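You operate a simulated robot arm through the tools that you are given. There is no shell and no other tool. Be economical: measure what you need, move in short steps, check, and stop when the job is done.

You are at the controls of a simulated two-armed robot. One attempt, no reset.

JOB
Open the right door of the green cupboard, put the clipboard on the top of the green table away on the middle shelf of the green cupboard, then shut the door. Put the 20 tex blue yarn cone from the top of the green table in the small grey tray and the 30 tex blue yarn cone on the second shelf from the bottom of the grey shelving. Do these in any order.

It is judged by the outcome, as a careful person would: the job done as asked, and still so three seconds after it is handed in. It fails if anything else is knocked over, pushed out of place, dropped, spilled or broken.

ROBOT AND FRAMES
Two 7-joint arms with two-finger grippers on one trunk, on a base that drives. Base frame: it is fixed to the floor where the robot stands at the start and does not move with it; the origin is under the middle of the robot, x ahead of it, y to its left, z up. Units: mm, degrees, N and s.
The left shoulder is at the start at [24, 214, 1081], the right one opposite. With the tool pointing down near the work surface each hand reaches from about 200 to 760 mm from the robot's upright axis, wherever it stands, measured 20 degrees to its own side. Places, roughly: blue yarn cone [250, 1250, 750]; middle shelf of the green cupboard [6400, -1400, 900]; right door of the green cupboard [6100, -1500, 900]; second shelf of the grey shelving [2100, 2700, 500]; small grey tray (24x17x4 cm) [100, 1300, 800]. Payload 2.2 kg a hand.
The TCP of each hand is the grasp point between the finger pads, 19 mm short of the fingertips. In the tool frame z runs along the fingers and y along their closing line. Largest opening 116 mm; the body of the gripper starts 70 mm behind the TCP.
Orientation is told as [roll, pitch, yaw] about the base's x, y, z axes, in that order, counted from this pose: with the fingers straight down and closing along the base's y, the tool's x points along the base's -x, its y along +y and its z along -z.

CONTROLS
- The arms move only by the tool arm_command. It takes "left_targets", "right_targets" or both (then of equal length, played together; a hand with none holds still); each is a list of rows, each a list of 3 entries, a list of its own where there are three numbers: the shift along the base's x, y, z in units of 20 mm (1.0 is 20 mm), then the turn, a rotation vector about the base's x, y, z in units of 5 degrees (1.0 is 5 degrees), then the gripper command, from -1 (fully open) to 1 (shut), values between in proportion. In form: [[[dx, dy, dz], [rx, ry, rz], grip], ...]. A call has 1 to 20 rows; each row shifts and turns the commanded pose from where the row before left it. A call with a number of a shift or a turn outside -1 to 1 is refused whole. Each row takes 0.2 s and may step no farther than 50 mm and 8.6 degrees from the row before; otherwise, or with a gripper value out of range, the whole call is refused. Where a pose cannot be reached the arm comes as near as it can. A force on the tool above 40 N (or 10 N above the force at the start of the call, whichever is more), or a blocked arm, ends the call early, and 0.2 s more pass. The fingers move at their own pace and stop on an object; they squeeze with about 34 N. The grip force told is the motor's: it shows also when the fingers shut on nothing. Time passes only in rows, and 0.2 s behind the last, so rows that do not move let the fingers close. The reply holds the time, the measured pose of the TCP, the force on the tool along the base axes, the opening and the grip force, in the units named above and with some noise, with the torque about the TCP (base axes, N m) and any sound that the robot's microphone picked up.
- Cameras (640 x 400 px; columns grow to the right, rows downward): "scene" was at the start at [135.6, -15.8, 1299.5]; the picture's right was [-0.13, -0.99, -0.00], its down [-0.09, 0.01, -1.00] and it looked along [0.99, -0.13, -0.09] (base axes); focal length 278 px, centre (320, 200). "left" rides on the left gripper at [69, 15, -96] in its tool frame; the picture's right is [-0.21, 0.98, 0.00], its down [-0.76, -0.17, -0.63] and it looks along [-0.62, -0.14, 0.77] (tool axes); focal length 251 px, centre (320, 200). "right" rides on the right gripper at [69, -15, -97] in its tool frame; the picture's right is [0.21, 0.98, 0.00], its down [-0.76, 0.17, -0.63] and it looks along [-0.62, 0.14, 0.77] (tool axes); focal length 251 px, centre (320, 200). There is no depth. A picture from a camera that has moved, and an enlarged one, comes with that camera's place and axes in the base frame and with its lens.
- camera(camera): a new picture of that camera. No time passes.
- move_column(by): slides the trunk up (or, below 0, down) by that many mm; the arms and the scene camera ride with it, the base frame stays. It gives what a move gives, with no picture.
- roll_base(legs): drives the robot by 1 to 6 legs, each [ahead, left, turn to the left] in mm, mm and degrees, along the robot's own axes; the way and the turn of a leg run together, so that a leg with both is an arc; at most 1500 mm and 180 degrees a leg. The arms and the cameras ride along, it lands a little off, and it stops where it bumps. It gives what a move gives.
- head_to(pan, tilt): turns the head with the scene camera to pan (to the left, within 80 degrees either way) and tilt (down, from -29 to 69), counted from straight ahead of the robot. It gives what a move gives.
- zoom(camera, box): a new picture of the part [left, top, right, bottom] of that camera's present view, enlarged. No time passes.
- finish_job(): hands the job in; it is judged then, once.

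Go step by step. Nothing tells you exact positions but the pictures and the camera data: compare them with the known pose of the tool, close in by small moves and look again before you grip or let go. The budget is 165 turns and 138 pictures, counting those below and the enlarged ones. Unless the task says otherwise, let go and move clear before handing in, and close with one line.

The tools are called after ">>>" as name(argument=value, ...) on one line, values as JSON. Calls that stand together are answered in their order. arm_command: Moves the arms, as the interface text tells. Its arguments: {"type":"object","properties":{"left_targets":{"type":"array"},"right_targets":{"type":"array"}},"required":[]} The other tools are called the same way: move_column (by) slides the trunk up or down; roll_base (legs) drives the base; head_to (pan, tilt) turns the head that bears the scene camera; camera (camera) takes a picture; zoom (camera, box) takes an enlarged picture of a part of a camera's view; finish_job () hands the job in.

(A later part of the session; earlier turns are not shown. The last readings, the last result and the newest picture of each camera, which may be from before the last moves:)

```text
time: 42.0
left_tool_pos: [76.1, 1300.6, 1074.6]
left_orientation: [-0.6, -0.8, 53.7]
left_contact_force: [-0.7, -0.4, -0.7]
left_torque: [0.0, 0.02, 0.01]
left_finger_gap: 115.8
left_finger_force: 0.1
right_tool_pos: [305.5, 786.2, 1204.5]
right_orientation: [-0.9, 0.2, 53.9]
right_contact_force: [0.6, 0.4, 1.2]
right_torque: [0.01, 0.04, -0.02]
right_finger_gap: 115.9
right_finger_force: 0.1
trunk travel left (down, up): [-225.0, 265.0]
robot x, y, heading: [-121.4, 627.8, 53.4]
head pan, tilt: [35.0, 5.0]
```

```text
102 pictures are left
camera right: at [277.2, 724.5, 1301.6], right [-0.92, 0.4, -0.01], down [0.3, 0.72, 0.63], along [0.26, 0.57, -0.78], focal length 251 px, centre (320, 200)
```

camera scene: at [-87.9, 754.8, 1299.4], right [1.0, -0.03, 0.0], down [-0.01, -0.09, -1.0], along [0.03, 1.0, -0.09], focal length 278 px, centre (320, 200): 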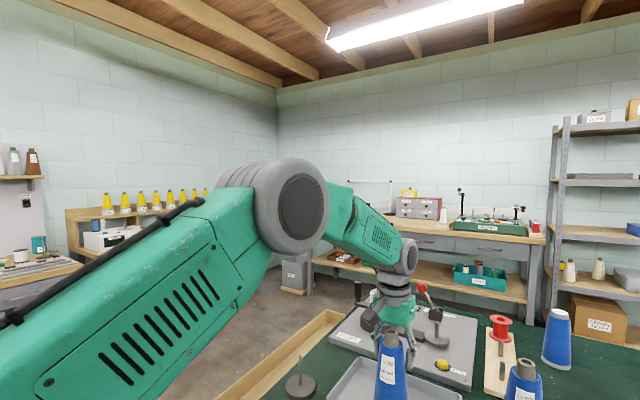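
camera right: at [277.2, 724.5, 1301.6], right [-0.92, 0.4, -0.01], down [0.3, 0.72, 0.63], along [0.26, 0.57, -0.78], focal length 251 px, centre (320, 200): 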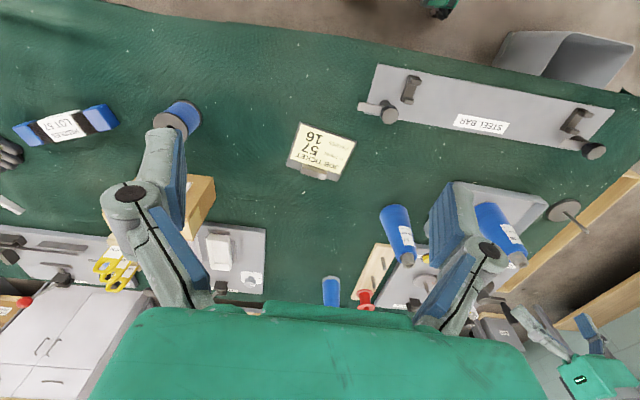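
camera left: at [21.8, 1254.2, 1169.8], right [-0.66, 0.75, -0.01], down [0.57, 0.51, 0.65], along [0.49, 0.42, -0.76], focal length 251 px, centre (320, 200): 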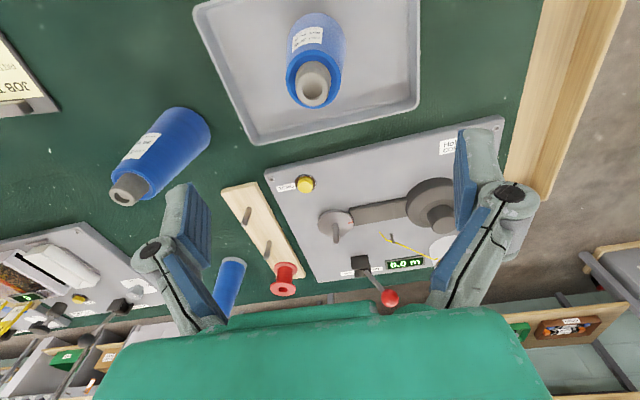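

20 tex cone stands in the tray. Next I look closely at the 30 tex label and the clipboard.

>>> zoom(camera="right", box=[270, 110, 430, 280])

>>> zoom(camera="left", box=[100, 100, 220, 210])

>>> head_to(pan=-5, tilt=35)

>>> camera(camera="scene")

```text
2.35 times, centred on (350, 195) of right
camera zoom: at [277.2, 724.5, 1301.6], right [-0.92, 0.4, -0.01], down [0.3, 0.72, 0.63], along [0.26, 0.57, -0.78], focal length 592 px, centre (249, 212)
```

zoom: 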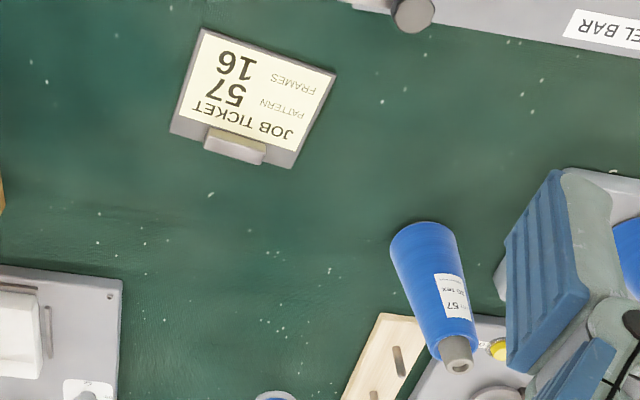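

```text
3.64 times, centred on (160, 155) of left
camera zoom: at [21.8, 1254.2, 1169.8], right [-0.66, 0.75, -0.01], down [0.57, 0.51, 0.65], along [0.49, 0.42, -0.76], focal length 914 px, centre (902, 364)
```

zoom: 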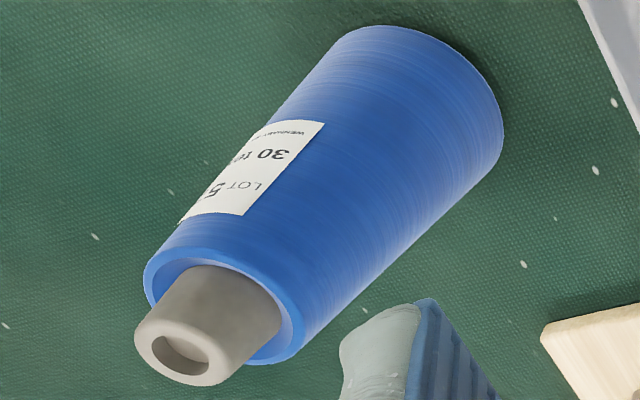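

```text
time: 43.1
left_tool_pos: [76.2, 1301.6, 1073.9]
left_orientation: [-0.7, -0.9, 53.5]
left_contact_force: [-0.4, 0.1, 0.2]
left_torque: [0.0, -0.02, -0.02]
left_finger_gap: 115.8
left_finger_force: 0.1
right_tool_pos: [305.1, 787.0, 1205.1]
right_orientation: [-0.9, 0.3, 53.9]
right_contact_force: [-0.1, -0.6, -0.1]
right_torque: [-0.01, 0.0, -0.01]
right_finger_gap: 116.0
right_finger_force: 0.1
trunk travel left (down, up): [-225.0, 265.0]
robot x, y, heading: [-118.7, 627.8, 53.3]
head pan, tilt: [-5.0, 35.0]
```

```text
99 pictures are left
camera scene: at [-32.3, 728.2, 1251.2], right [0.75, -0.66, 0.0], down [-0.38, -0.43, -0.82], along [0.54, 0.61, -0.58], focal length 278 px, centre (320, 200)
```

scene: 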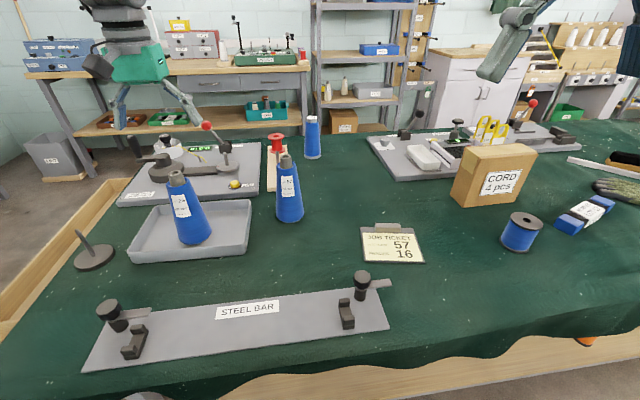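

30 tex confirmed. I zoom at the grey shelving beyond the table.

>>> head_to(pan=-5, tilt=15)

>>> zoom(camera="scene", box=[260, 40, 500, 260])

```text
time: 43.9
left_tool_pos: [75.8, 1301.2, 1073.1]
left_orientation: [-0.7, -0.8, 53.5]
left_contact_force: [0.6, -0.2, -0.4]
left_torque: [-0.03, -0.01, 0.01]
left_finger_gap: 115.8
left_finger_force: 0.1
right_tool_pos: [305.1, 786.7, 1205.1]
right_orientation: [-0.8, 0.2, 53.9]
right_contact_force: [-0.3, 0.7, -0.3]
right_torque: [-0.02, 0.03, 0.02]
right_finger_gap: 116.1
right_finger_force: 0.0
trunk travel left (down, up): [-225.0, 265.0]
robot x, y, heading: [-121.6, 631.3, 53.5]
head pan, tilt: [-5.0, 15.0]
```

```text
1.82 times, centred on (380, 150) of scene
camera zoom: at [-28.6, 732.3, 1283.1], right [0.75, -0.66, 0.0], down [-0.17, -0.2, -0.96], along [0.64, 0.72, -0.26], focal length 505 px, centre (211, 291)
```

zoom: 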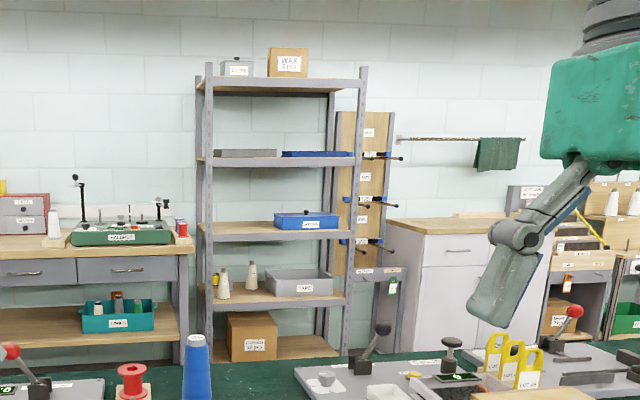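

30 tex cone at about [292,1206], clipboard clip at about [433,1021]. Plan: right hand takes the cone with a forward-inclined grip (for the shelf), left hand takes the clipboard by its clip. I shift left 110 mm and incline the right hand.

>>> roll_base(legs=[[0, 110, 0]])

>>> arm_command(right_targets=[[[0, 0, 0], [0.96, -0.72, 0], -1], [[0, 0, 0], [0.96, -0.72, 0], -1], [[0, 0, 0], [0.96, -0.72, 0], -1], [[0, 0, 0], [0.96, -0.72, 0], -1], [[0, 0, -0.5], [0.96, -0.72, 0], -1], [[0, 0, -0.5], [0.96, -0.72, 0], -1], [[0, 0, -0.5], [0.96, -0.72, 0], -1], [[0, 0, -0.5], [0.96, -0.72, 0], -1], [[0, 0, -0.5], [0.96, -0.72, 0], -1], [[0, 0, -0.5], [0.96, -0.72, 0], -1], [[0, 0, 0], [0, 0, 0], -1], [[0, 0, 0], [0, 0, 0], -1]])

>>> camera(camera="right")

>>> camera(camera="scene")

```text
time: 45.1
left_tool_pos: [28.1, 1339.0, 1079.2]
left_orientation: [1.4, -0.8, 53.4]
left_contact_force: [3.8, -1.1, -0.5]
left_torque: [0.11, 0.27, -0.01]
left_finger_gap: 116.1
left_finger_force: 0.1
right_tool_pos: [260.3, 823.3, 1195.3]
right_orientation: [1.4, 0.2, 53.9]
right_contact_force: [1.5, -0.9, 0.1]
right_torque: [0.13, 0.18, 0.01]
right_finger_gap: 116.1
right_finger_force: 0.1
trunk travel left (down, up): [-225.0, 265.0]
robot x, y, heading: [-203.2, 691.1, 53.7]
head pan, tilt: [-5.0, 15.0]
```

```text
time: 47.9
left_tool_pos: [-37.6, 1378.5, 1069.0]
left_orientation: [-2.7, -1.1, 53.5]
left_contact_force: [-3.1, 0.9, 0.3]
left_torque: [-0.09, -0.18, 0.01]
left_finger_gap: 116.0
left_finger_force: 0.1
right_tool_pos: [196.4, 886.0, 1176.1]
right_orientation: [-6.0, -60.1, 57.9]
right_contact_force: [-0.8, 0.0, 0.3]
right_torque: [-0.07, -0.02, -0.08]
right_finger_gap: 116.2
right_finger_force: 0.0
right hand out of reach, approached as far as the arm can: row 10
trunk travel left (down, up): [-225.0, 265.0]
robot x, y, heading: [-203.0, 689.7, 53.6]
head pan, tilt: [-5.0, 15.0]
stopped in row 12 (right hand): the arm was blocked; the commanded pose is now the measured one
```

```text
97 pictures are left
camera right: at [138.3, 782.5, 1165.3], right [-0.83, 0.5, -0.24], down [-0.28, -0.01, 0.96], along [0.48, 0.87, 0.14], focal length 251 px, centre (320, 200)
```

right: 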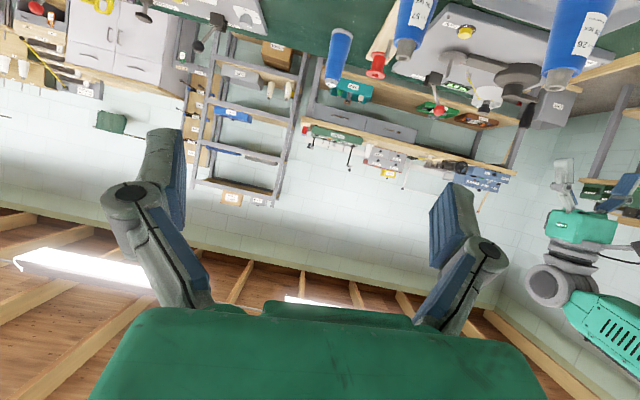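

```text
96 pictures are left
camera scene: at [-122.1, 801.3, 1283.4], right [0.75, -0.66, 0.01], down [-0.16, -0.2, -0.97], along [0.64, 0.72, -0.26], focal length 278 px, centre (320, 200)
```

scene: 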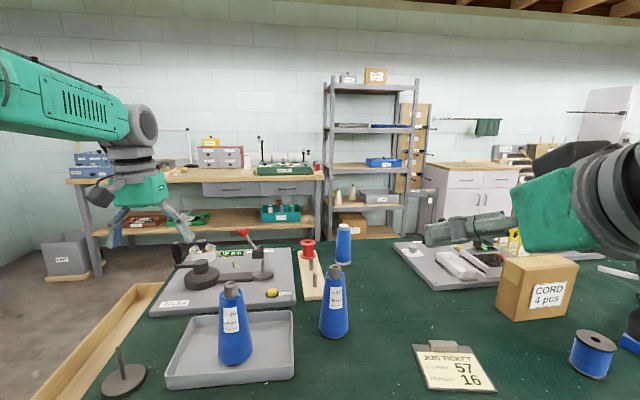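

The inclined pose needs the hand further forward. I bring the right hand down and forward to a pre-grasp in front of the 30 tex cone.

>>> arm_command(right_targets=[[[0.03, 0.9, -0.5], [0.09, 0.12, 0.045], -1], [[0.03, 0.9, -0.6], [0.09, 0.12, 0.045], -1], [[0.03, 0.9, -0.8], [0.09, 0.12, 0.045], -1], [[0.03, 0.9, -0.97], [0.09, 0.12, 0.045], -1], [[0.03, 0.7, -0.97], [0, 0, 0], -1], [[0.03, 0.7, -0.97], [0, 0, 0], -1], [[0.03, 0.7, -0.97], [0, 0, 0], -1], [[0.03, 0.7, -0.97], [0, 0, 0], -1], [[0.03, 0.7, -0.97], [0, 0, 0], -1], [[0.03, 0.7, -0.97], [0, 0, 0], -1], [[0.03, 0.6, -0.97], [0, 0, 0], -1], [[0.03, 0.6, -0.97], [0, 0, 0], -1], [[0.03, 0.5, -0.97], [0, 0, 0], -1], [[0.03, 0.3, -0.97], [0, 0, 0], -1], [[0, 0, -0.97], [0, 0, 0], -1], [[0, 0, 0], [0, 0, 0], -1], [[0, 0, 0], [0, 0, 0], -1]])

>>> camera(camera="right")

>>> camera(camera="scene")

```text
time: 51.5
left_tool_pos: [-21.3, 1366.9, 1071.2]
left_orientation: [-1.7, -1.1, 53.3]
left_contact_force: [-0.3, 0.2, 0.7]
left_torque: [-0.04, -0.01, -0.01]
left_finger_gap: 115.8
left_finger_force: 0.0
right_tool_pos: [221.7, 1068.6, 899.9]
right_orientation: [2.3, -60.1, 51.5]
right_contact_force: [0.1, 0.5, 0.1]
right_torque: [-0.01, 0.01, -0.03]
right_finger_gap: 116.0
right_finger_force: 0.0
trunk travel left (down, up): [-225.0, 265.0]
robot x, y, heading: [-199.7, 690.6, 53.6]
head pan, tilt: [-5.0, 15.0]
```

```text
95 pictures are left
camera right: at [164.3, 966.4, 888.4], right [-0.85, 0.49, -0.17], down [-0.22, -0.05, 0.97], along [0.47, 0.87, 0.15], focal length 251 px, centre (320, 200)
```

right: 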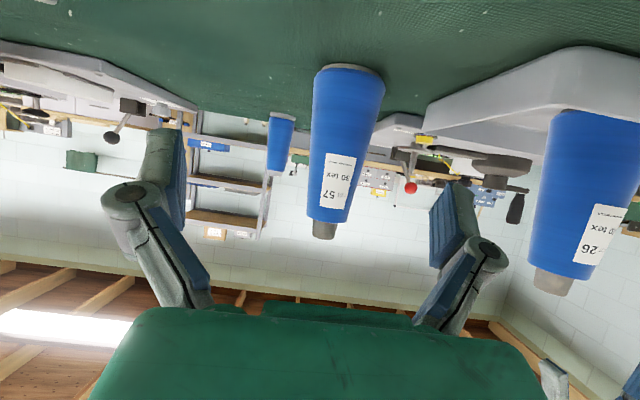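

```text
94 pictures are left
camera scene: at [-129.6, 809.0, 1282.8], right [0.75, -0.66, 0.02], down [-0.16, -0.21, -0.96], along [0.64, 0.72, -0.26], focal length 278 px, centre (320, 200)
```

scene: 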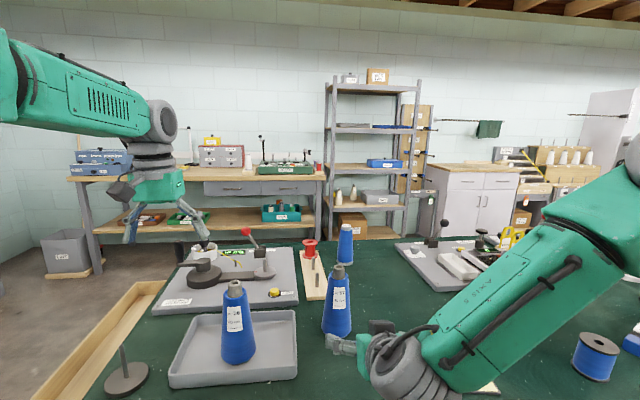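

The cone is about 154 mm ahead and 28 mm to the left of the right TCP. I go half way and re-check.

>>> arm_command(right_targets=[[[-0.55, 0.4, -0.1], [-0.07, -0.1, 0], -1], [[-0.55, 0.4, -0.1], [-0.07, -0.09, 0], -1], [[0.55, 0.74, -0.1], [0, 0, 0], -1], [[0.55, 0.74, 0], [0, 0, 0], -1], [[0.55, 0.74, 0], [0, 0, 0], -1], [[0.55, 0.74, 0], [0, 0, 0], -1], [[0, 0, 0], [0, 0, 0], -1], [[0, 0, 0], [0, 0, 0], -1], [[0, 0, 0], [0, 0, 0], -1]])

>>> camera(camera="right")

>>> zoom(camera="scene", box=[240, 200, 440, 380])

```text
time: 53.5
left_tool_pos: [11.9, 1344.3, 1079.2]
left_orientation: [-0.2, -1.2, 52.9]
left_contact_force: [1.6, -1.0, 0.0]
left_torque: [0.1, 0.13, 0.02]
left_finger_gap: 115.9
left_finger_force: 0.1
right_tool_pos: [274.5, 1124.9, 891.9]
right_orientation: [3.1, -59.9, 50.8]
right_contact_force: [2.1, -0.5, 0.8]
right_torque: [0.02, 0.05, 0.12]
right_finger_gap: 115.9
right_finger_force: 0.1
trunk travel left (down, up): [-225.0, 265.0]
robot x, y, heading: [-189.5, 685.6, 53.4]
head pan, tilt: [-5.0, 15.0]
```

```text
93 pictures are left
camera right: at [217.3, 1021.4, 879.6], right [-0.85, 0.5, -0.16], down [-0.21, -0.05, 0.98], along [0.48, 0.86, 0.15], focal length 251 px, centre (320, 200)
```

right: 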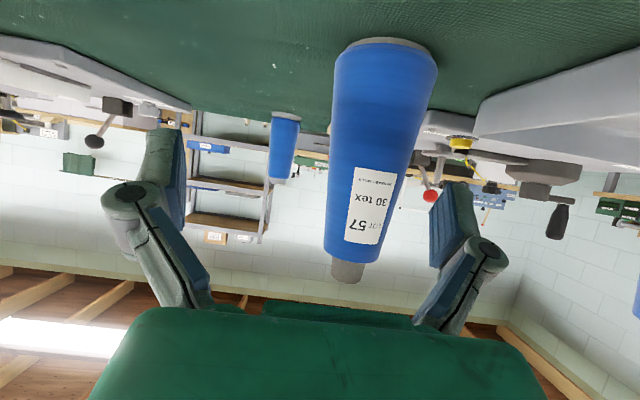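

```text
2.22 times, centred on (340, 290) of scene
camera zoom: at [-74.7, 768.3, 1282.2], right [0.75, -0.66, -0.03], down [-0.2, -0.18, -0.96], along [0.64, 0.72, -0.27], focal length 617 px, centre (276, 0)
```

zoom: 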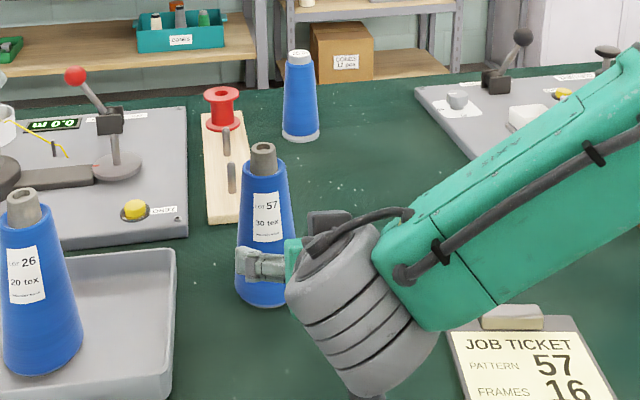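

The trunk sways after moves; I wait for it to settle and re-measure.

>>> arm_command(right_targets=[[[0, 0, 0], [0, 0, 0], -1], [[0, 0, 0], [0, 0, 0], -1], [[0, 0, 0], [0, 0, 0], -1], [[0, 0, 0], [0, 0, 0], -1], [[0, 0, 0], [0, 0, 0], -1], [[0, 0, 0], [0, 0, 0], -1], [[0, 0, 0], [0, 0, 0], -1], [[0, 0, 0], [0, 0, 0], -1], [[0, 0, 0], [0, 0, 0], -1], [[0, 0, 0], [0, 0, 0], -1]])

>>> camera(camera="right")

```text
time: 55.7
left_tool_pos: [-9.8, 1356.8, 1075.5]
left_orientation: [-1.2, -1.2, 53.1]
left_contact_force: [0.3, 0.0, -0.4]
left_torque: [-0.02, 0.06, 0.03]
left_finger_gap: 116.1
left_finger_force: 0.1
right_tool_pos: [257.1, 1137.4, 894.6]
right_orientation: [1.0, -60.0, 52.6]
right_contact_force: [0.7, 0.2, -0.7]
right_torque: [0.04, -0.01, 0.02]
right_finger_gap: 116.1
right_finger_force: 0.0
trunk travel left (down, up): [-225.0, 265.0]
robot x, y, heading: [-193.8, 685.1, 53.3]
head pan, tilt: [-5.0, 15.0]
```

```text
91 pictures are left
camera right: at [200.1, 1034.1, 882.0], right [-0.85, 0.5, -0.18], down [-0.23, -0.04, 0.97], along [0.47, 0.87, 0.15], focal length 251 px, centre (320, 200)
```

right: 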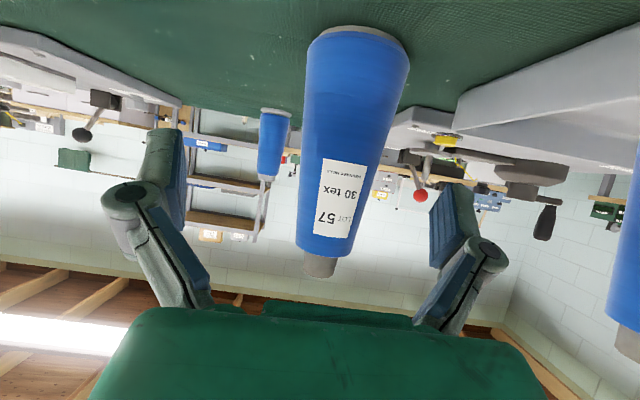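

The cone is 74 mm ahead and ~14 mm left. I close in slowly.

>>> arm_command(right_targets=[[[-0.28, 0.21, 0], [0, 0, 0], -1], [[-0.28, 0.21, 0], [0, 0, 0], -1], [[0.3, 0.4, 0], [0, 0, 0], -1], [[0.3, 0.4, 0], [0, 0, 0], -1], [[0.3, 0.4, 0], [0, 0, 0], -1], [[0.3, 0.4, 0], [0, 0, 0], -1], [[0.3, 0.4, 0], [0, 0, 0], -1], [[0.3, 0.4, 0], [0, 0, 0], -1], [[0.3, 0.4, 0], [0, 0, 0], -1], [[0, 0, 0], [0, 0, 0], -1], [[0, 0, 0], [0, 0, 0], -1], [[0, 0, 0], [0, 0, 0], -1], [[0, 0, 0], [0, 0, 0], -1], [[0, 0, 0], [0, 0, 0], -1], [[0, 0, 0], [0, 0, 0], -1]])

>>> camera(camera="right")

>>> zoom(camera="scene", box=[240, 200, 440, 380])

```text
time: 58.9
left_tool_pos: [-28.2, 1372.4, 1071.2]
left_orientation: [-2.3, -1.0, 53.4]
left_contact_force: [-0.4, 0.9, 0.1]
left_torque: [-0.04, -0.08, 0.03]
left_finger_gap: 115.9
left_finger_force: 0.0
right_tool_pos: [269.4, 1211.9, 894.6]
right_orientation: [-0.7, -60.0, 54.4]
right_contact_force: [-1.5, 0.3, 0.6]
right_torque: [-0.04, -0.03, -0.12]
right_finger_gap: 116.1
right_finger_force: 0.0
trunk travel left (down, up): [-225.0, 265.0]
robot x, y, heading: [-203.1, 687.2, 53.7]
head pan, tilt: [-5.0, 15.0]
```

```text
90 pictures are left
camera right: at [212.4, 1109.5, 883.3], right [-0.85, 0.49, -0.19], down [-0.24, -0.03, 0.97], along [0.47, 0.87, 0.15], focal length 251 px, centre (320, 200)
```

right: 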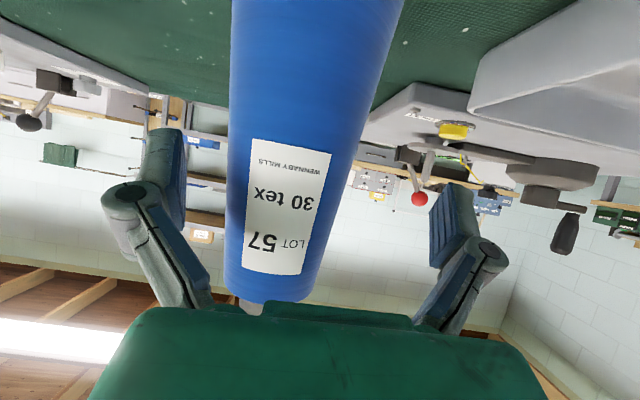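

```text
2.22 times, centred on (340, 290) of scene
camera zoom: at [-127.1, 807.5, 1282.9], right [0.75, -0.66, 0.02], down [-0.16, -0.21, -0.96], along [0.64, 0.72, -0.26], focal length 617 px, centre (276, 0)
```

zoom: 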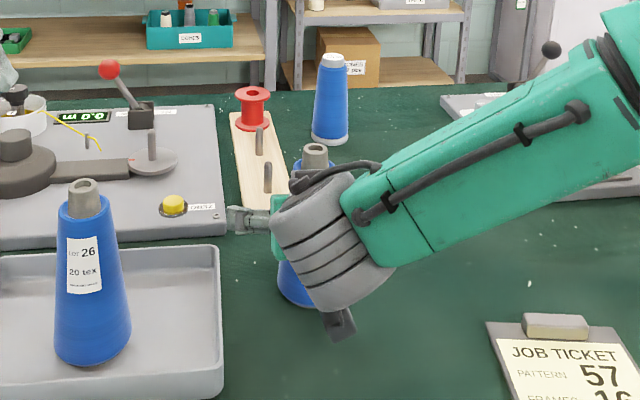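

Sway put the hand ~17 mm too far left. I correct gently and let it settle.

>>> arm_command(right_targets=[[[0.12, -0.08, 0], [0, 0, 0], -1], [[0.12, -0.08, 0], [0, 0, 0], -1], [[0.12, -0.05, 0], [0, 0, 0], -1], [[0.12, -0.05, 0], [0, 0, 0], -1], [[0.1, 0, 0], [0, 0, 0], -1], [[0, 0, 0], [0, 0, 0], -1], [[0, 0, 0], [0, 0, 0], -1], [[0, 0, 0], [0, 0, 0], -1], [[0, 0, 0], [0, 0, 0], -1], [[0, 0, 0], [0, 0, 0], -1], [[0, 0, 0], [0, 0, 0], -1], [[0, 0, 0], [0, 0, 0], -1], [[0, 0, 0], [0, 0, 0], -1], [[0, 0, 0], [0, 0, 0], -1], [[0, 0, 0], [0, 0, 0], -1]])

>>> camera(camera="right")

```text
time: 62.1
left_tool_pos: [-22.6, 1368.3, 1072.6]
left_orientation: [-1.9, -1.2, 53.3]
left_contact_force: [-0.9, 0.8, 0.6]
left_torque: [-0.02, -0.06, 0.0]
left_finger_gap: 116.0
left_finger_force: 0.1
right_tool_pos: [284.6, 1203.4, 894.2]
right_orientation: [-0.3, -59.9, 53.8]
right_contact_force: [-0.9, 0.7, -0.2]
right_torque: [0.02, -0.03, -0.08]
right_finger_gap: 116.2
right_finger_force: 0.0
trunk travel left (down, up): [-225.0, 265.0]
robot x, y, heading: [-198.1, 691.5, 53.2]
head pan, tilt: [-5.0, 15.0]
```

```text
88 pictures are left
camera right: at [227.6, 1101.2, 883.0], right [-0.85, 0.49, -0.19], down [-0.24, -0.04, 0.97], along [0.47, 0.87, 0.15], focal length 251 px, centre (320, 200)
```

right: 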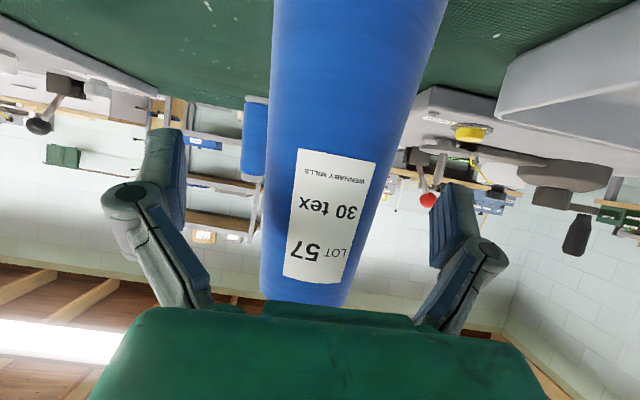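

Centred now. I close on the cone and lift slowly.

>>> arm_command(right_targets=[[[0, 0, 0], [0, 0, 0], 0], [[0, 0, 0], [0, 0, 0], 0.3], [[0, 0, 0], [0, 0, 0], 1], [[0, 0, 0], [0, 0, 0], 1], [[0, 0, 0], [0, 0, 0], 1], [[0, 0, 0.2], [0, 0, 0], 1], [[0, 0, 0.5], [0, 0, 0], 1], [[0, 0, 0.8], [0, 0, 0], 1], [[0, 0, 0.9], [0, 0, 0], 1], [[0, 0, 0.9], [0, 0, 0], 1], [[0, 0, 0.9], [0, 0, 0], 1], [[0, 0, 0.5], [0, 0, 0], 1], [[0, 0, 0], [0, 0, 0], 1], [[0, 0, 0], [0, 0, 0], 1], [[0, 0, 0], [0, 0, 0], 1]])

>>> camera(camera="right")

>>> camera(camera="scene")

```text
time: 65.3
left_tool_pos: [-11.1, 1361.0, 1075.7]
left_orientation: [-1.4, -1.2, 53.2]
left_contact_force: [0.5, -0.7, 0.1]
left_torque: [0.0, -0.03, -0.03]
left_finger_gap: 115.9
left_finger_force: 0.1
right_tool_pos: [295.6, 1197.4, 989.6]
right_orientation: [0.7, -60.0, 52.9]
right_contact_force: [1.0, 0.2, -3.3]
right_torque: [0.0, -0.02, 0.01]
right_finger_gap: 56.5
right_finger_force: 33.8
trunk travel left (down, up): [-225.0, 265.0]
robot x, y, heading: [-197.5, 690.0, 53.7]
head pan, tilt: [-5.0, 15.0]
```

```text
87 pictures are left
camera right: at [238.3, 1095.1, 977.5], right [-0.85, 0.49, -0.18], down [-0.23, -0.04, 0.97], along [0.47, 0.87, 0.15], focal length 251 px, centre (320, 200)
```

right: 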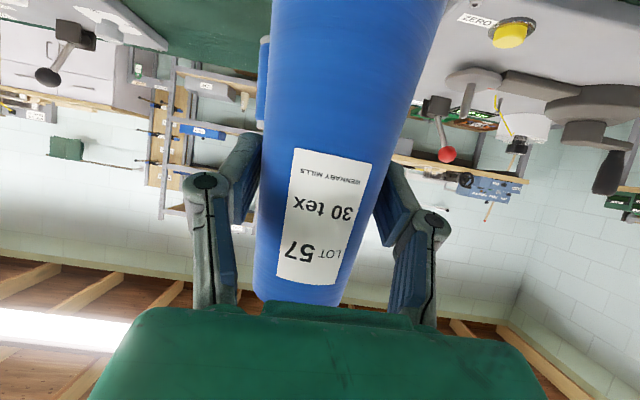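

```text
86 pictures are left
camera scene: at [-106.2, 792.5, 1282.9], right [0.75, -0.66, 0.0], down [-0.17, -0.2, -0.96], along [0.64, 0.72, -0.26], focal length 278 px, centre (320, 200)
```

scene: 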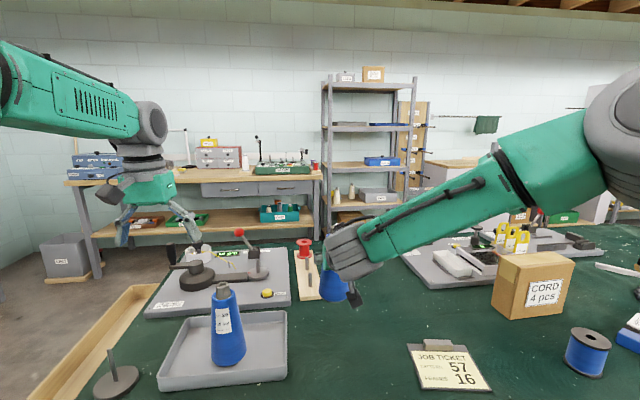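

The cone is held. I draw the right hand back, up and to the right, then shift the robot right so the left hand can take the clipboard.

>>> arm_command(right_targets=[[[0, -0.3, 0.9], [0, 0, 0], 1], [[0, -0.6, 0.9], [0, 0, 0], 1], [[0.1, -0.8, 0.9], [0, 0, 0], 1], [[0.15, -0.95, 0.9], [0, 0, 0], 1], [[0.15, -0.95, 0.9], [0, 0, 0], 1], [[0.15, -0.95, 0.4], [0, 0, 0], 1], [[0.15, -0.95, 0], [0, 0, 0], 1], [[0.15, -0.95, 0], [0, 0, 0], 1], [[0.15, -0.95, 0], [0, 0, 0], 1], [[0.15, -0.95, 0], [0, 0, 0], 1], [[0.15, -0.95, 0], [0, 0, 0], 1], [[0.15, -0.8, 0], [0, 0, 0], 1], [[0, 0, 0], [0, 0, 0], 1], [[0, 0, 0], [0, 0, 0], 1]])

>>> roll_base(legs=[[0, -370, 0]])

>>> head_to(pan=0, tilt=30)

>>> camera(camera="scene")

>>> camera(camera="left")

```text
time: 68.3
left_tool_pos: [-10.4, 1360.9, 1075.1]
left_orientation: [-1.3, -1.1, 53.2]
left_contact_force: [-0.1, -0.2, -0.5]
left_torque: [0.0, 0.0, 0.03]
left_finger_gap: 115.9
left_finger_force: 0.1
right_tool_pos: [324.9, 992.2, 1087.4]
right_orientation: [0.9, -59.9, 52.8]
right_contact_force: [1.3, -0.4, -3.0]
right_torque: [0.03, 0.02, 0.02]
right_finger_gap: 56.9
right_finger_force: 34.2
trunk travel left (down, up): [-225.0, 265.0]
robot x, y, heading: [-195.1, 689.8, 53.7]
head pan, tilt: [-5.0, 15.0]
```

```text
time: 70.7
left_tool_pos: [287.1, 1138.6, 1075.4]
left_orientation: [-1.4, -1.2, 53.5]
left_contact_force: [-0.5, 0.0, 0.8]
left_torque: [0.03, 0.01, -0.02]
left_finger_gap: 115.9
left_finger_force: 0.1
right_tool_pos: [626.8, 773.5, 1086.9]
right_orientation: [0.6, -59.9, 53.2]
right_contact_force: [-0.1, 0.0, -2.4]
right_torque: [0.03, 0.01, -0.02]
right_finger_gap: 56.4
right_finger_force: 33.6
trunk travel left (down, up): [-225.0, 265.0]
robot x, y, heading: [106.9, 466.1, 54.0]
head pan, tilt: [-5.0, 15.0]
```

```text
time: 71.5
left_tool_pos: [284.9, 1136.6, 1077.0]
left_orientation: [-1.5, -1.3, 53.6]
left_contact_force: [-0.5, 0.9, 0.3]
left_torque: [0.0, -0.04, 0.0]
left_finger_gap: 116.2
left_finger_force: 0.1
right_tool_pos: [621.3, 771.1, 1090.8]
right_orientation: [0.6, -60.2, 53.4]
right_contact_force: [-0.7, 0.1, -3.0]
right_torque: [0.0, -0.01, -0.04]
right_finger_gap: 56.5
right_finger_force: 33.8
trunk travel left (down, up): [-225.0, 265.0]
robot x, y, heading: [107.3, 464.7, 53.9]
head pan, tilt: [0.0, 30.0]
```

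```text
85 pictures are left
camera scene: at [185.0, 573.1, 1259.0], right [0.81, -0.59, 0.0], down [-0.29, -0.41, -0.86], along [0.51, 0.7, -0.5], focal length 278 px, centre (320, 200)
```

scene: 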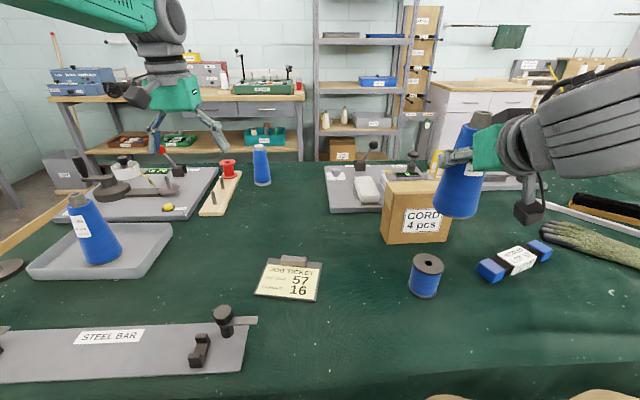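

```text
84 pictures are left
camera left: at [227.6, 1090.5, 1171.6], right [-0.66, 0.75, -0.02], down [0.56, 0.51, 0.65], along [0.5, 0.42, -0.76], focal length 251 px, centre (320, 200)
```

left: 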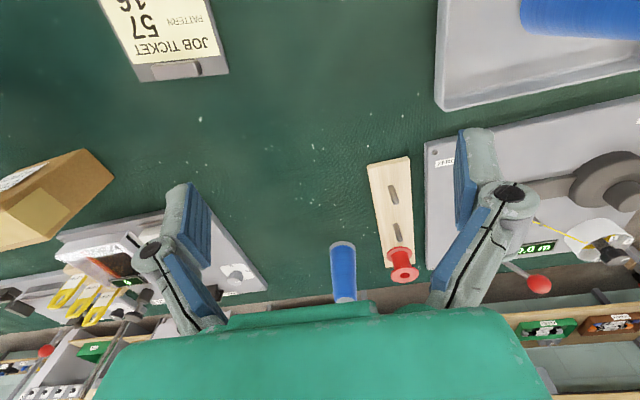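

The clip is at about [430,1012]. I bring the left hand above it, inclined 38° forward and yawed to match the board.

>>> arm_command(left_targets=[[[0.73, -0.63, -0.5], [0.7, -0.62, -0.15], -1], [[0.73, -0.63, -0.8], [0.7, -0.62, -0.15], -1], [[0.73, -0.63, -0.9], [0.7, -0.62, -0.15], -1], [[0.73, -0.63, -0.95], [0.7, -0.62, -0.15], -1], [[0.73, -0.63, -0.95], [0.7, -0.62, -0.15], -1], [[0.73, -0.63, -0.95], [0.7, -0.62, -0.15], -1], [[0.73, -0.63, -0.95], [0.7, -0.62, -0.15], -1], [[0.73, -0.63, -0.95], [0.7, -0.62, -0.15], -1], [[0.73, -0.63, -0.95], [0, 0, 0], -1], [[0.7, -0.6, -0.95], [0, 0, 0], -1], [[0, 0, 0], [0, 0, 0], -1], [[0, 0, 0], [0, 0, 0], -1], [[0, 0, 0], [0, 0, 0], -1], [[0, 0, 0], [0, 0, 0], -1], [[0, 0, 0], [0, 0, 0], -1], [[0, 0, 0], [0, 0, 0], -1]])

>>> camera(camera="left")

>>> camera(camera="scene")

```text
time: 75.1
left_tool_pos: [418.1, 1032.2, 907.9]
left_orientation: [-7.2, -38.6, 53.8]
left_contact_force: [-1.0, 0.3, 1.2]
left_torque: [0.01, 0.0, 0.01]
left_finger_gap: 116.2
left_finger_force: 0.2
right_tool_pos: [623.7, 766.0, 1091.3]
right_orientation: [0.9, -60.3, 53.1]
right_contact_force: [-0.3, 0.3, -2.6]
right_torque: [0.0, 0.01, 0.0]
right_finger_gap: 56.5
right_finger_force: 34.1
trunk travel left (down, up): [-225.0, 265.0]
robot x, y, heading: [109.2, 462.2, 53.9]
head pan, tilt: [0.0, 30.0]
stopped in row 16 (left hand): the arm was blocked; the commanded pose is now the measured one
```

```text
83 pictures are left
camera left: at [329.9, 957.3, 939.4], right [-0.64, 0.77, 0.04], down [0.18, 0.1, 0.98], along [0.75, 0.63, -0.2], focal length 251 px, centre (320, 200)
```

left: 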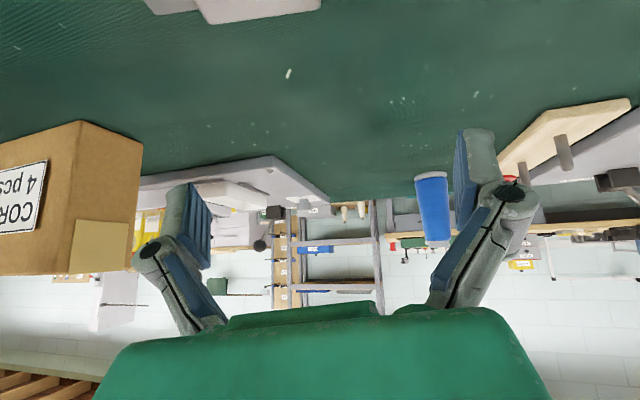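

```text
82 pictures are left
camera scene: at [190.7, 568.4, 1259.0], right [0.81, -0.59, 0.0], down [-0.3, -0.41, -0.86], along [0.51, 0.7, -0.5], focal length 278 px, centre (320, 200)
```

scene: 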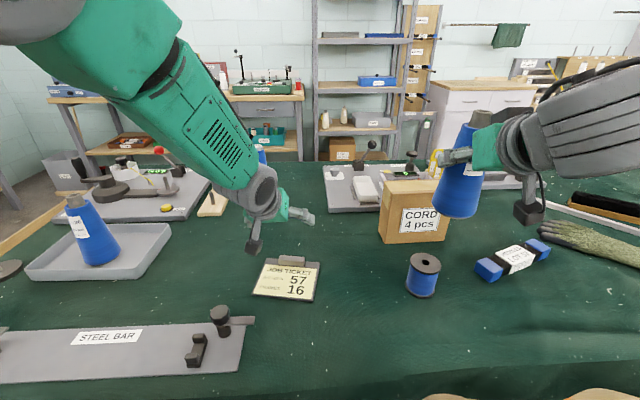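

The left arm is at a limit with this twist. Turning the base 6.4° right aligns the robot with the board and gives the left arm more room.

>>> roll_base(legs=[[0, 0, -6.4]])

>>> arm_command(left_targets=[[[-0.5, 0.3, 0], [0, 0, 0], -1], [[0, 0, 0], [0, 0, 0], -1], [[0, 0, 0], [0, 0, 0], -1], [[0, 0, 0], [0, 0, 0], -1], [[0, 0, 0], [0, 0, 0], -1], [[0, 0, 0], [0, 0, 0], -1]])

>>> camera(camera="scene")

```text
time: 76.0
left_tool_pos: [478.7, 995.1, 910.4]
left_orientation: [-7.1, -38.7, 47.2]
left_contact_force: [0.7, -0.3, -0.8]
left_torque: [0.0, 0.0, -0.03]
left_finger_gap: 116.0
left_finger_force: 0.0
right_tool_pos: [651.0, 709.2, 1092.2]
right_orientation: [0.5, -60.3, 47.0]
right_contact_force: [-0.1, 0.4, -2.5]
right_torque: [0.01, -0.01, -0.02]
right_finger_gap: 56.7
right_finger_force: 33.9
trunk travel left (down, up): [-225.0, 265.0]
robot x, y, heading: [107.4, 466.3, 47.3]
head pan, tilt: [0.0, 30.0]
```

```text
time: 77.4
left_tool_pos: [469.0, 997.7, 913.9]
left_orientation: [-7.0, -38.9, 47.2]
left_contact_force: [0.3, 0.6, -0.6]
left_torque: [-0.02, 0.01, -0.02]
left_finger_gap: 115.9
left_finger_force: 0.0
right_tool_pos: [650.2, 706.2, 1093.0]
right_orientation: [0.7, -60.5, 46.8]
right_contact_force: [0.7, -0.8, -2.5]
right_torque: [0.02, 0.02, 0.0]
right_finger_gap: 56.7
right_finger_force: 34.5
trunk travel left (down, up): [-225.0, 265.0]
robot x, y, heading: [106.9, 462.9, 47.4]
head pan, tilt: [0.0, 30.0]
```

```text
81 pictures are left
camera scene: at [202.0, 559.2, 1258.9], right [0.74, -0.68, 0.0], down [-0.34, -0.37, -0.86], along [0.58, 0.64, -0.5], focal length 278 px, centre (320, 200)
```

scene: 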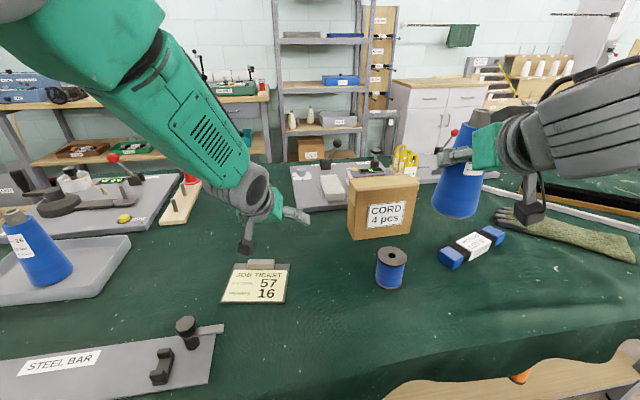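

Now aligned. I straighten the roll and bring the hand 60 mm above the clip.

>>> arm_command(left_targets=[[[-0.5, 0.2, 0], [0.25, 0.27, 0.29], -1], [[-0.5, 0.2, 0], [0.25, 0.27, 0.29], -1], [[-0.55, 0.25, -0.5], [0.25, 0.26, 0.29], -1], [[-0.6, 0.25, -0.7], [0, 0, 0], -1], [[0, 0, -0.7], [0, 0, 0], -1], [[0, 0, -0.6], [0, 0, 0], -1], [[0, 0, 0], [0, 0, 0], -1], [[0, 0, 0], [0, 0, 0], -1], [[0, 0, 0], [0, 0, 0], -1], [[0, 0, 0], [0, 0, 0], -1]])

>>> camera(camera="left")

>>> zoom(camera="scene", box=[180, 160, 380, 320])

```text
time: 79.6
left_tool_pos: [414.1, 1032.0, 865.5]
left_orientation: [-3.1, -38.7, 51.5]
left_contact_force: [0.5, 0.5, 0.1]
left_torque: [0.03, 0.03, 0.01]
left_finger_gap: 116.0
left_finger_force: 0.1
right_tool_pos: [649.6, 706.5, 1093.2]
right_orientation: [0.7, -60.5, 47.0]
right_contact_force: [-1.1, 0.4, -3.0]
right_torque: [-0.02, 0.0, 0.0]
right_finger_gap: 56.3
right_finger_force: 34.1
trunk travel left (down, up): [-225.0, 265.0]
robot x, y, heading: [109.9, 465.6, 47.5]
head pan, tilt: [0.0, 30.0]
```

```text
80 pictures are left
camera left: at [328.1, 956.2, 897.9], right [-0.64, 0.76, 0.09], down [0.22, 0.07, 0.97], along [0.74, 0.64, -0.21], focal length 251 px, centre (320, 200)
```

left: 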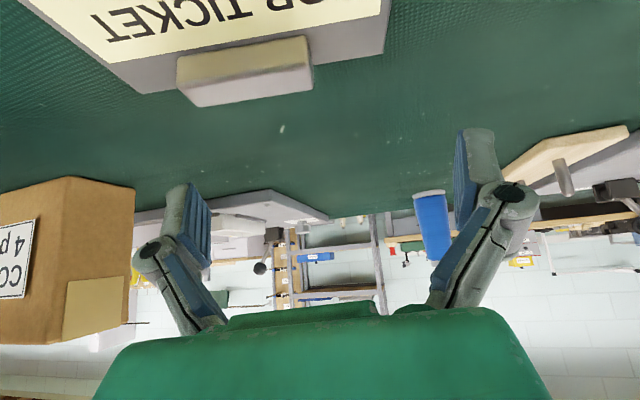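

```text
2.50 times, centred on (280, 240) of scene
camera zoom: at [201.7, 559.6, 1258.9], right [0.74, -0.68, 0.0], down [-0.34, -0.37, -0.86], along [0.58, 0.64, -0.5], focal length 694 px, centre (420, 100)
```

zoom: 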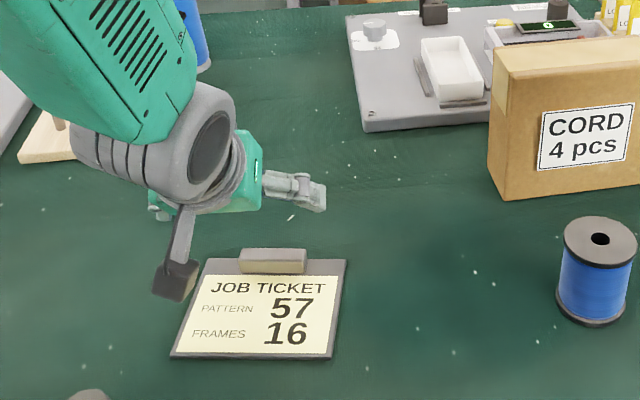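

Triangulating gives the clip centre at about [420,1004], top ≈ 825 (so the table top is nearer z 800). I centre over it, 20 mm above grip height.

>>> arm_command(left_targets=[[[0.02, -0.55, 0], [0.16, 0.18, -0.16], -1], [[0.02, -0.55, -0.2], [0.17, 0.18, -0.16], -1], [[0, -0.55, -0.5], [0, 0, 0], -1], [[0, 0, 0], [0, 0, 0], -1], [[0, 0, 0], [0, 0, 0], -1], [[0, 0, 0], [0, 0, 0], -1], [[0, 0, 0], [0, 0, 0], -1], [[0, 0, 0], [0, 0, 0], -1], [[0, 0, 0], [0, 0, 0], -1]])

>>> camera(camera="left")

>>> zoom(camera="scene", box=[180, 160, 380, 320])

```text
time: 81.6
left_tool_pos: [415.5, 994.3, 843.8]
left_orientation: [0.5, -37.9, 47.3]
left_contact_force: [-0.5, 0.6, 0.7]
left_torque: [0.0, -0.03, -0.03]
left_finger_gap: 116.3
left_finger_force: 0.1
right_tool_pos: [649.0, 706.5, 1092.9]
right_orientation: [0.5, -60.5, 46.9]
right_contact_force: [-0.3, -0.6, -3.0]
right_torque: [0.01, 0.01, 0.01]
right_finger_gap: 56.7
right_finger_force: 33.8
trunk travel left (down, up): [-225.0, 265.0]
robot x, y, heading: [108.9, 461.1, 47.4]
head pan, tilt: [0.0, 30.0]
```

```text
78 pictures are left
camera left: at [328.1, 921.2, 878.3], right [-0.61, 0.78, 0.14], down [0.27, 0.04, 0.96], along [0.75, 0.62, -0.23], focal length 251 px, centre (320, 200)
```

left: 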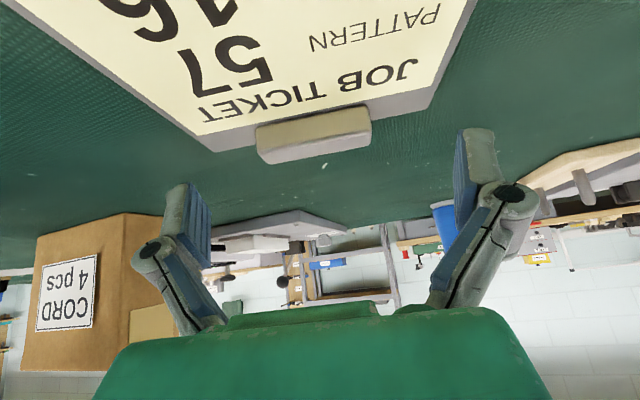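

```text
2.50 times, centred on (280, 240) of scene
camera zoom: at [201.7, 559.4, 1258.9], right [0.74, -0.68, 0.0], down [-0.34, -0.37, -0.86], along [0.58, 0.64, -0.5], focal length 694 px, centre (420, 100)
```

zoom: 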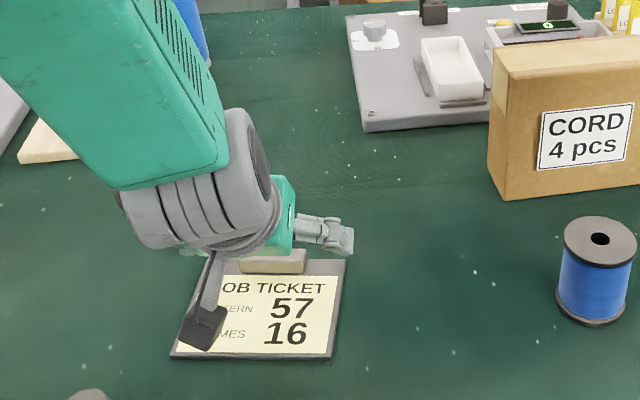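

The clip is centred between the fingers. I lower 15 mm and check.

>>> arm_command(left_targets=[[[0, 0, -0.3], [0, 0, 0], -1], [[0, 0, -0.3], [0, 0, 0], -1], [[0, 0, -0.2], [0, 0, 0], -1], [[0, 0, 0], [0, 0, 0], -1], [[0, 0, 0], [0, 0, 0], -1], [[0, 0, 0], [0, 0, 0], -1]])

>>> camera(camera="left")

>>> zoom(camera="scene", box=[220, 200, 320, 280])

```text
time: 83.0
left_tool_pos: [418.8, 995.0, 837.3]
left_orientation: [0.6, -38.8, 46.9]
left_contact_force: [0.9, 0.1, -0.1]
left_torque: [-0.04, 0.0, -0.02]
left_finger_gap: 116.1
left_finger_force: 0.0
right_tool_pos: [650.0, 707.7, 1093.4]
right_orientation: [0.6, -60.5, 47.0]
right_contact_force: [-0.4, -0.6, -3.8]
right_torque: [-0.01, 0.0, -0.03]
right_finger_gap: 56.7
right_finger_force: 34.1
trunk travel left (down, up): [-225.0, 265.0]
robot x, y, heading: [106.7, 466.2, 47.4]
head pan, tilt: [0.0, 30.0]
```

```text
76 pictures are left
camera left: at [332.0, 921.4, 868.9], right [-0.61, 0.78, 0.14], down [0.26, 0.02, 0.97], along [0.75, 0.62, -0.22], focal length 251 px, centre (320, 200)
```

left: 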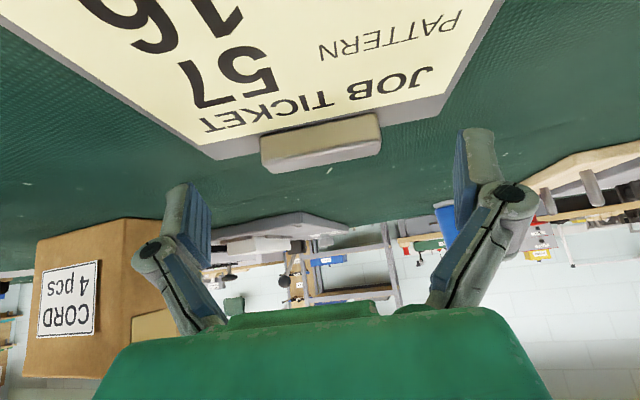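

```text
5.00 times, centred on (270, 240) of scene
camera zoom: at [201.8, 559.4, 1258.9], right [0.74, -0.68, 0.0], down [-0.34, -0.37, -0.86], along [0.58, 0.64, -0.5], focal length 1389 px, centre (570, 0)
```

zoom: 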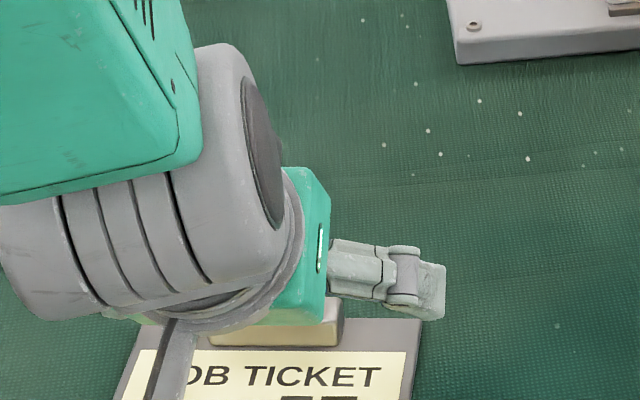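

Still about 12 mm to go. I lower further.

>>> arm_command(left_targets=[[[-0.05, -0.05, -0.25], [0, 0, 0], -1], [[-0.05, -0.05, -0.25], [0, 0, 0], -1], [[0, 0, -0.15], [0, 0, 0], -1], [[0, 0, 0], [0, 0, 0], -1], [[0, 0, 0], [0, 0, 0], -1], [[0, 0, 0], [0, 0, 0], -1]])

>>> camera(camera="left")

```text
time: 84.4
left_tool_pos: [418.2, 990.4, 822.3]
left_orientation: [1.2, -38.7, 46.4]
left_contact_force: [0.4, -0.4, 0.1]
left_torque: [-0.01, 0.01, -0.01]
left_finger_gap: 116.1
left_finger_force: 0.0
right_tool_pos: [649.4, 706.2, 1092.3]
right_orientation: [0.6, -60.4, 46.9]
right_contact_force: [-0.5, 0.7, -2.6]
right_torque: [0.02, -0.01, 0.0]
right_finger_gap: 56.4
right_finger_force: 34.3
trunk travel left (down, up): [-225.0, 265.0]
robot x, y, heading: [108.5, 461.6, 47.6]
head pan, tilt: [0.0, 30.0]
```

```text
74 pictures are left
camera left: at [330.0, 918.2, 854.0], right [-0.6, 0.79, 0.15], down [0.27, 0.02, 0.96], along [0.75, 0.62, -0.22], focal length 251 px, centre (320, 200)
```

left: 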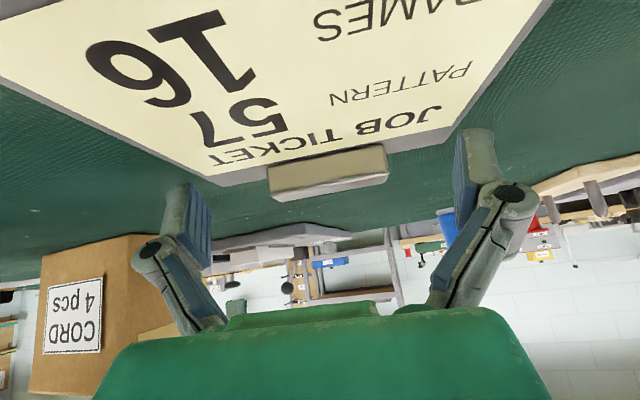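

The clip sits between the pads. I close on it.

>>> arm_command(left_targets=[[[-0.1, 0.1, -0.05], [0, 0, 0], -0.5], [[0, 0, 0], [0, 0, 0], 0], [[0, 0, 0], [0, 0, 0], 1], [[0, 0, 0], [0, 0, 0], 1], [[0, 0, 0], [0, 0, 0], 1], [[0, 0, 0], [0, 0, 0], 1]])

>>> camera(camera="left")

```text
time: 85.8
left_tool_pos: [417.1, 991.5, 822.8]
left_orientation: [1.5, -39.1, 45.9]
left_contact_force: [7.7, 3.7, 22.5]
left_torque: [-0.59, -1.08, 0.3]
left_finger_gap: 90.9
left_finger_force: 34.0
right_tool_pos: [648.2, 705.3, 1093.1]
right_orientation: [0.5, -60.5, 46.9]
right_contact_force: [0.3, -0.2, -2.3]
right_torque: [0.03, 0.01, -0.03]
right_finger_gap: 56.4
right_finger_force: 34.0
trunk travel left (down, up): [-225.0, 265.0]
robot x, y, heading: [109.8, 462.4, 47.5]
head pan, tilt: [0.0, 30.0]
```

```text
73 pictures are left
camera left: at [329.2, 918.5, 855.0], right [-0.6, 0.79, 0.16], down [0.26, 0.01, 0.96], along [0.76, 0.62, -0.21], focal length 251 px, centre (320, 200)
```

left: 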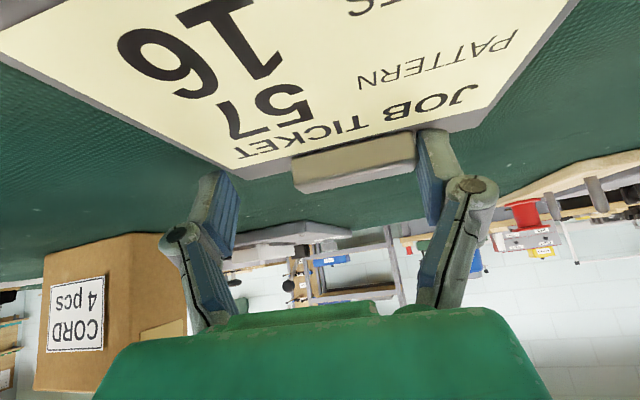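

A fingertip pressed on the board and dragged it, so the clip isn't gripped centrally. I rise a few mm, open, recentre and look.

>>> arm_command(left_targets=[[[0, 0, 0.3], [0, 0, 0], 0], [[0, 0, 0.2], [0, 0, 0], -0.8], [[-0.2, 0.2, 0], [0, 0, 0.1], -1], [[-0.3, 0.25, 0], [0, 0, 0.1], -1], [[0, 0, 0], [0, 0, 0], -1], [[0, 0, 0], [0, 0, 0], -1], [[0, 0, 0], [0, 0, 0], -1]])

>>> camera(camera="left")

```text
time: 87.4
left_tool_pos: [405.0, 995.7, 825.2]
left_orientation: [1.8, -38.1, 46.4]
left_contact_force: [0.0, 0.3, -0.2]
left_torque: [0.02, 0.0, -0.02]
left_finger_gap: 115.9
left_finger_force: 0.1
right_tool_pos: [650.3, 707.9, 1093.3]
right_orientation: [0.6, -60.5, 46.9]
right_contact_force: [-0.5, -0.3, -2.8]
right_torque: [-0.01, -0.01, 0.02]
right_finger_gap: 56.3
right_finger_force: 34.3
trunk travel left (down, up): [-225.0, 265.0]
robot x, y, heading: [106.6, 463.6, 47.7]
head pan, tilt: [0.0, 30.0]
```

```text
72 pictures are left
camera left: at [318.8, 922.1, 858.1], right [-0.6, 0.78, 0.16], down [0.28, 0.02, 0.96], along [0.75, 0.62, -0.23], focal length 251 px, centre (320, 200)
```

left: 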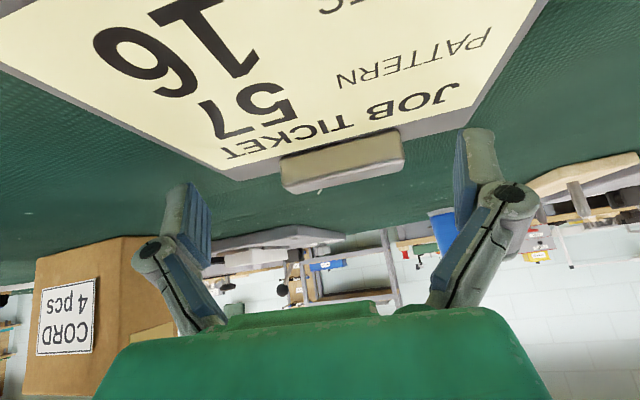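

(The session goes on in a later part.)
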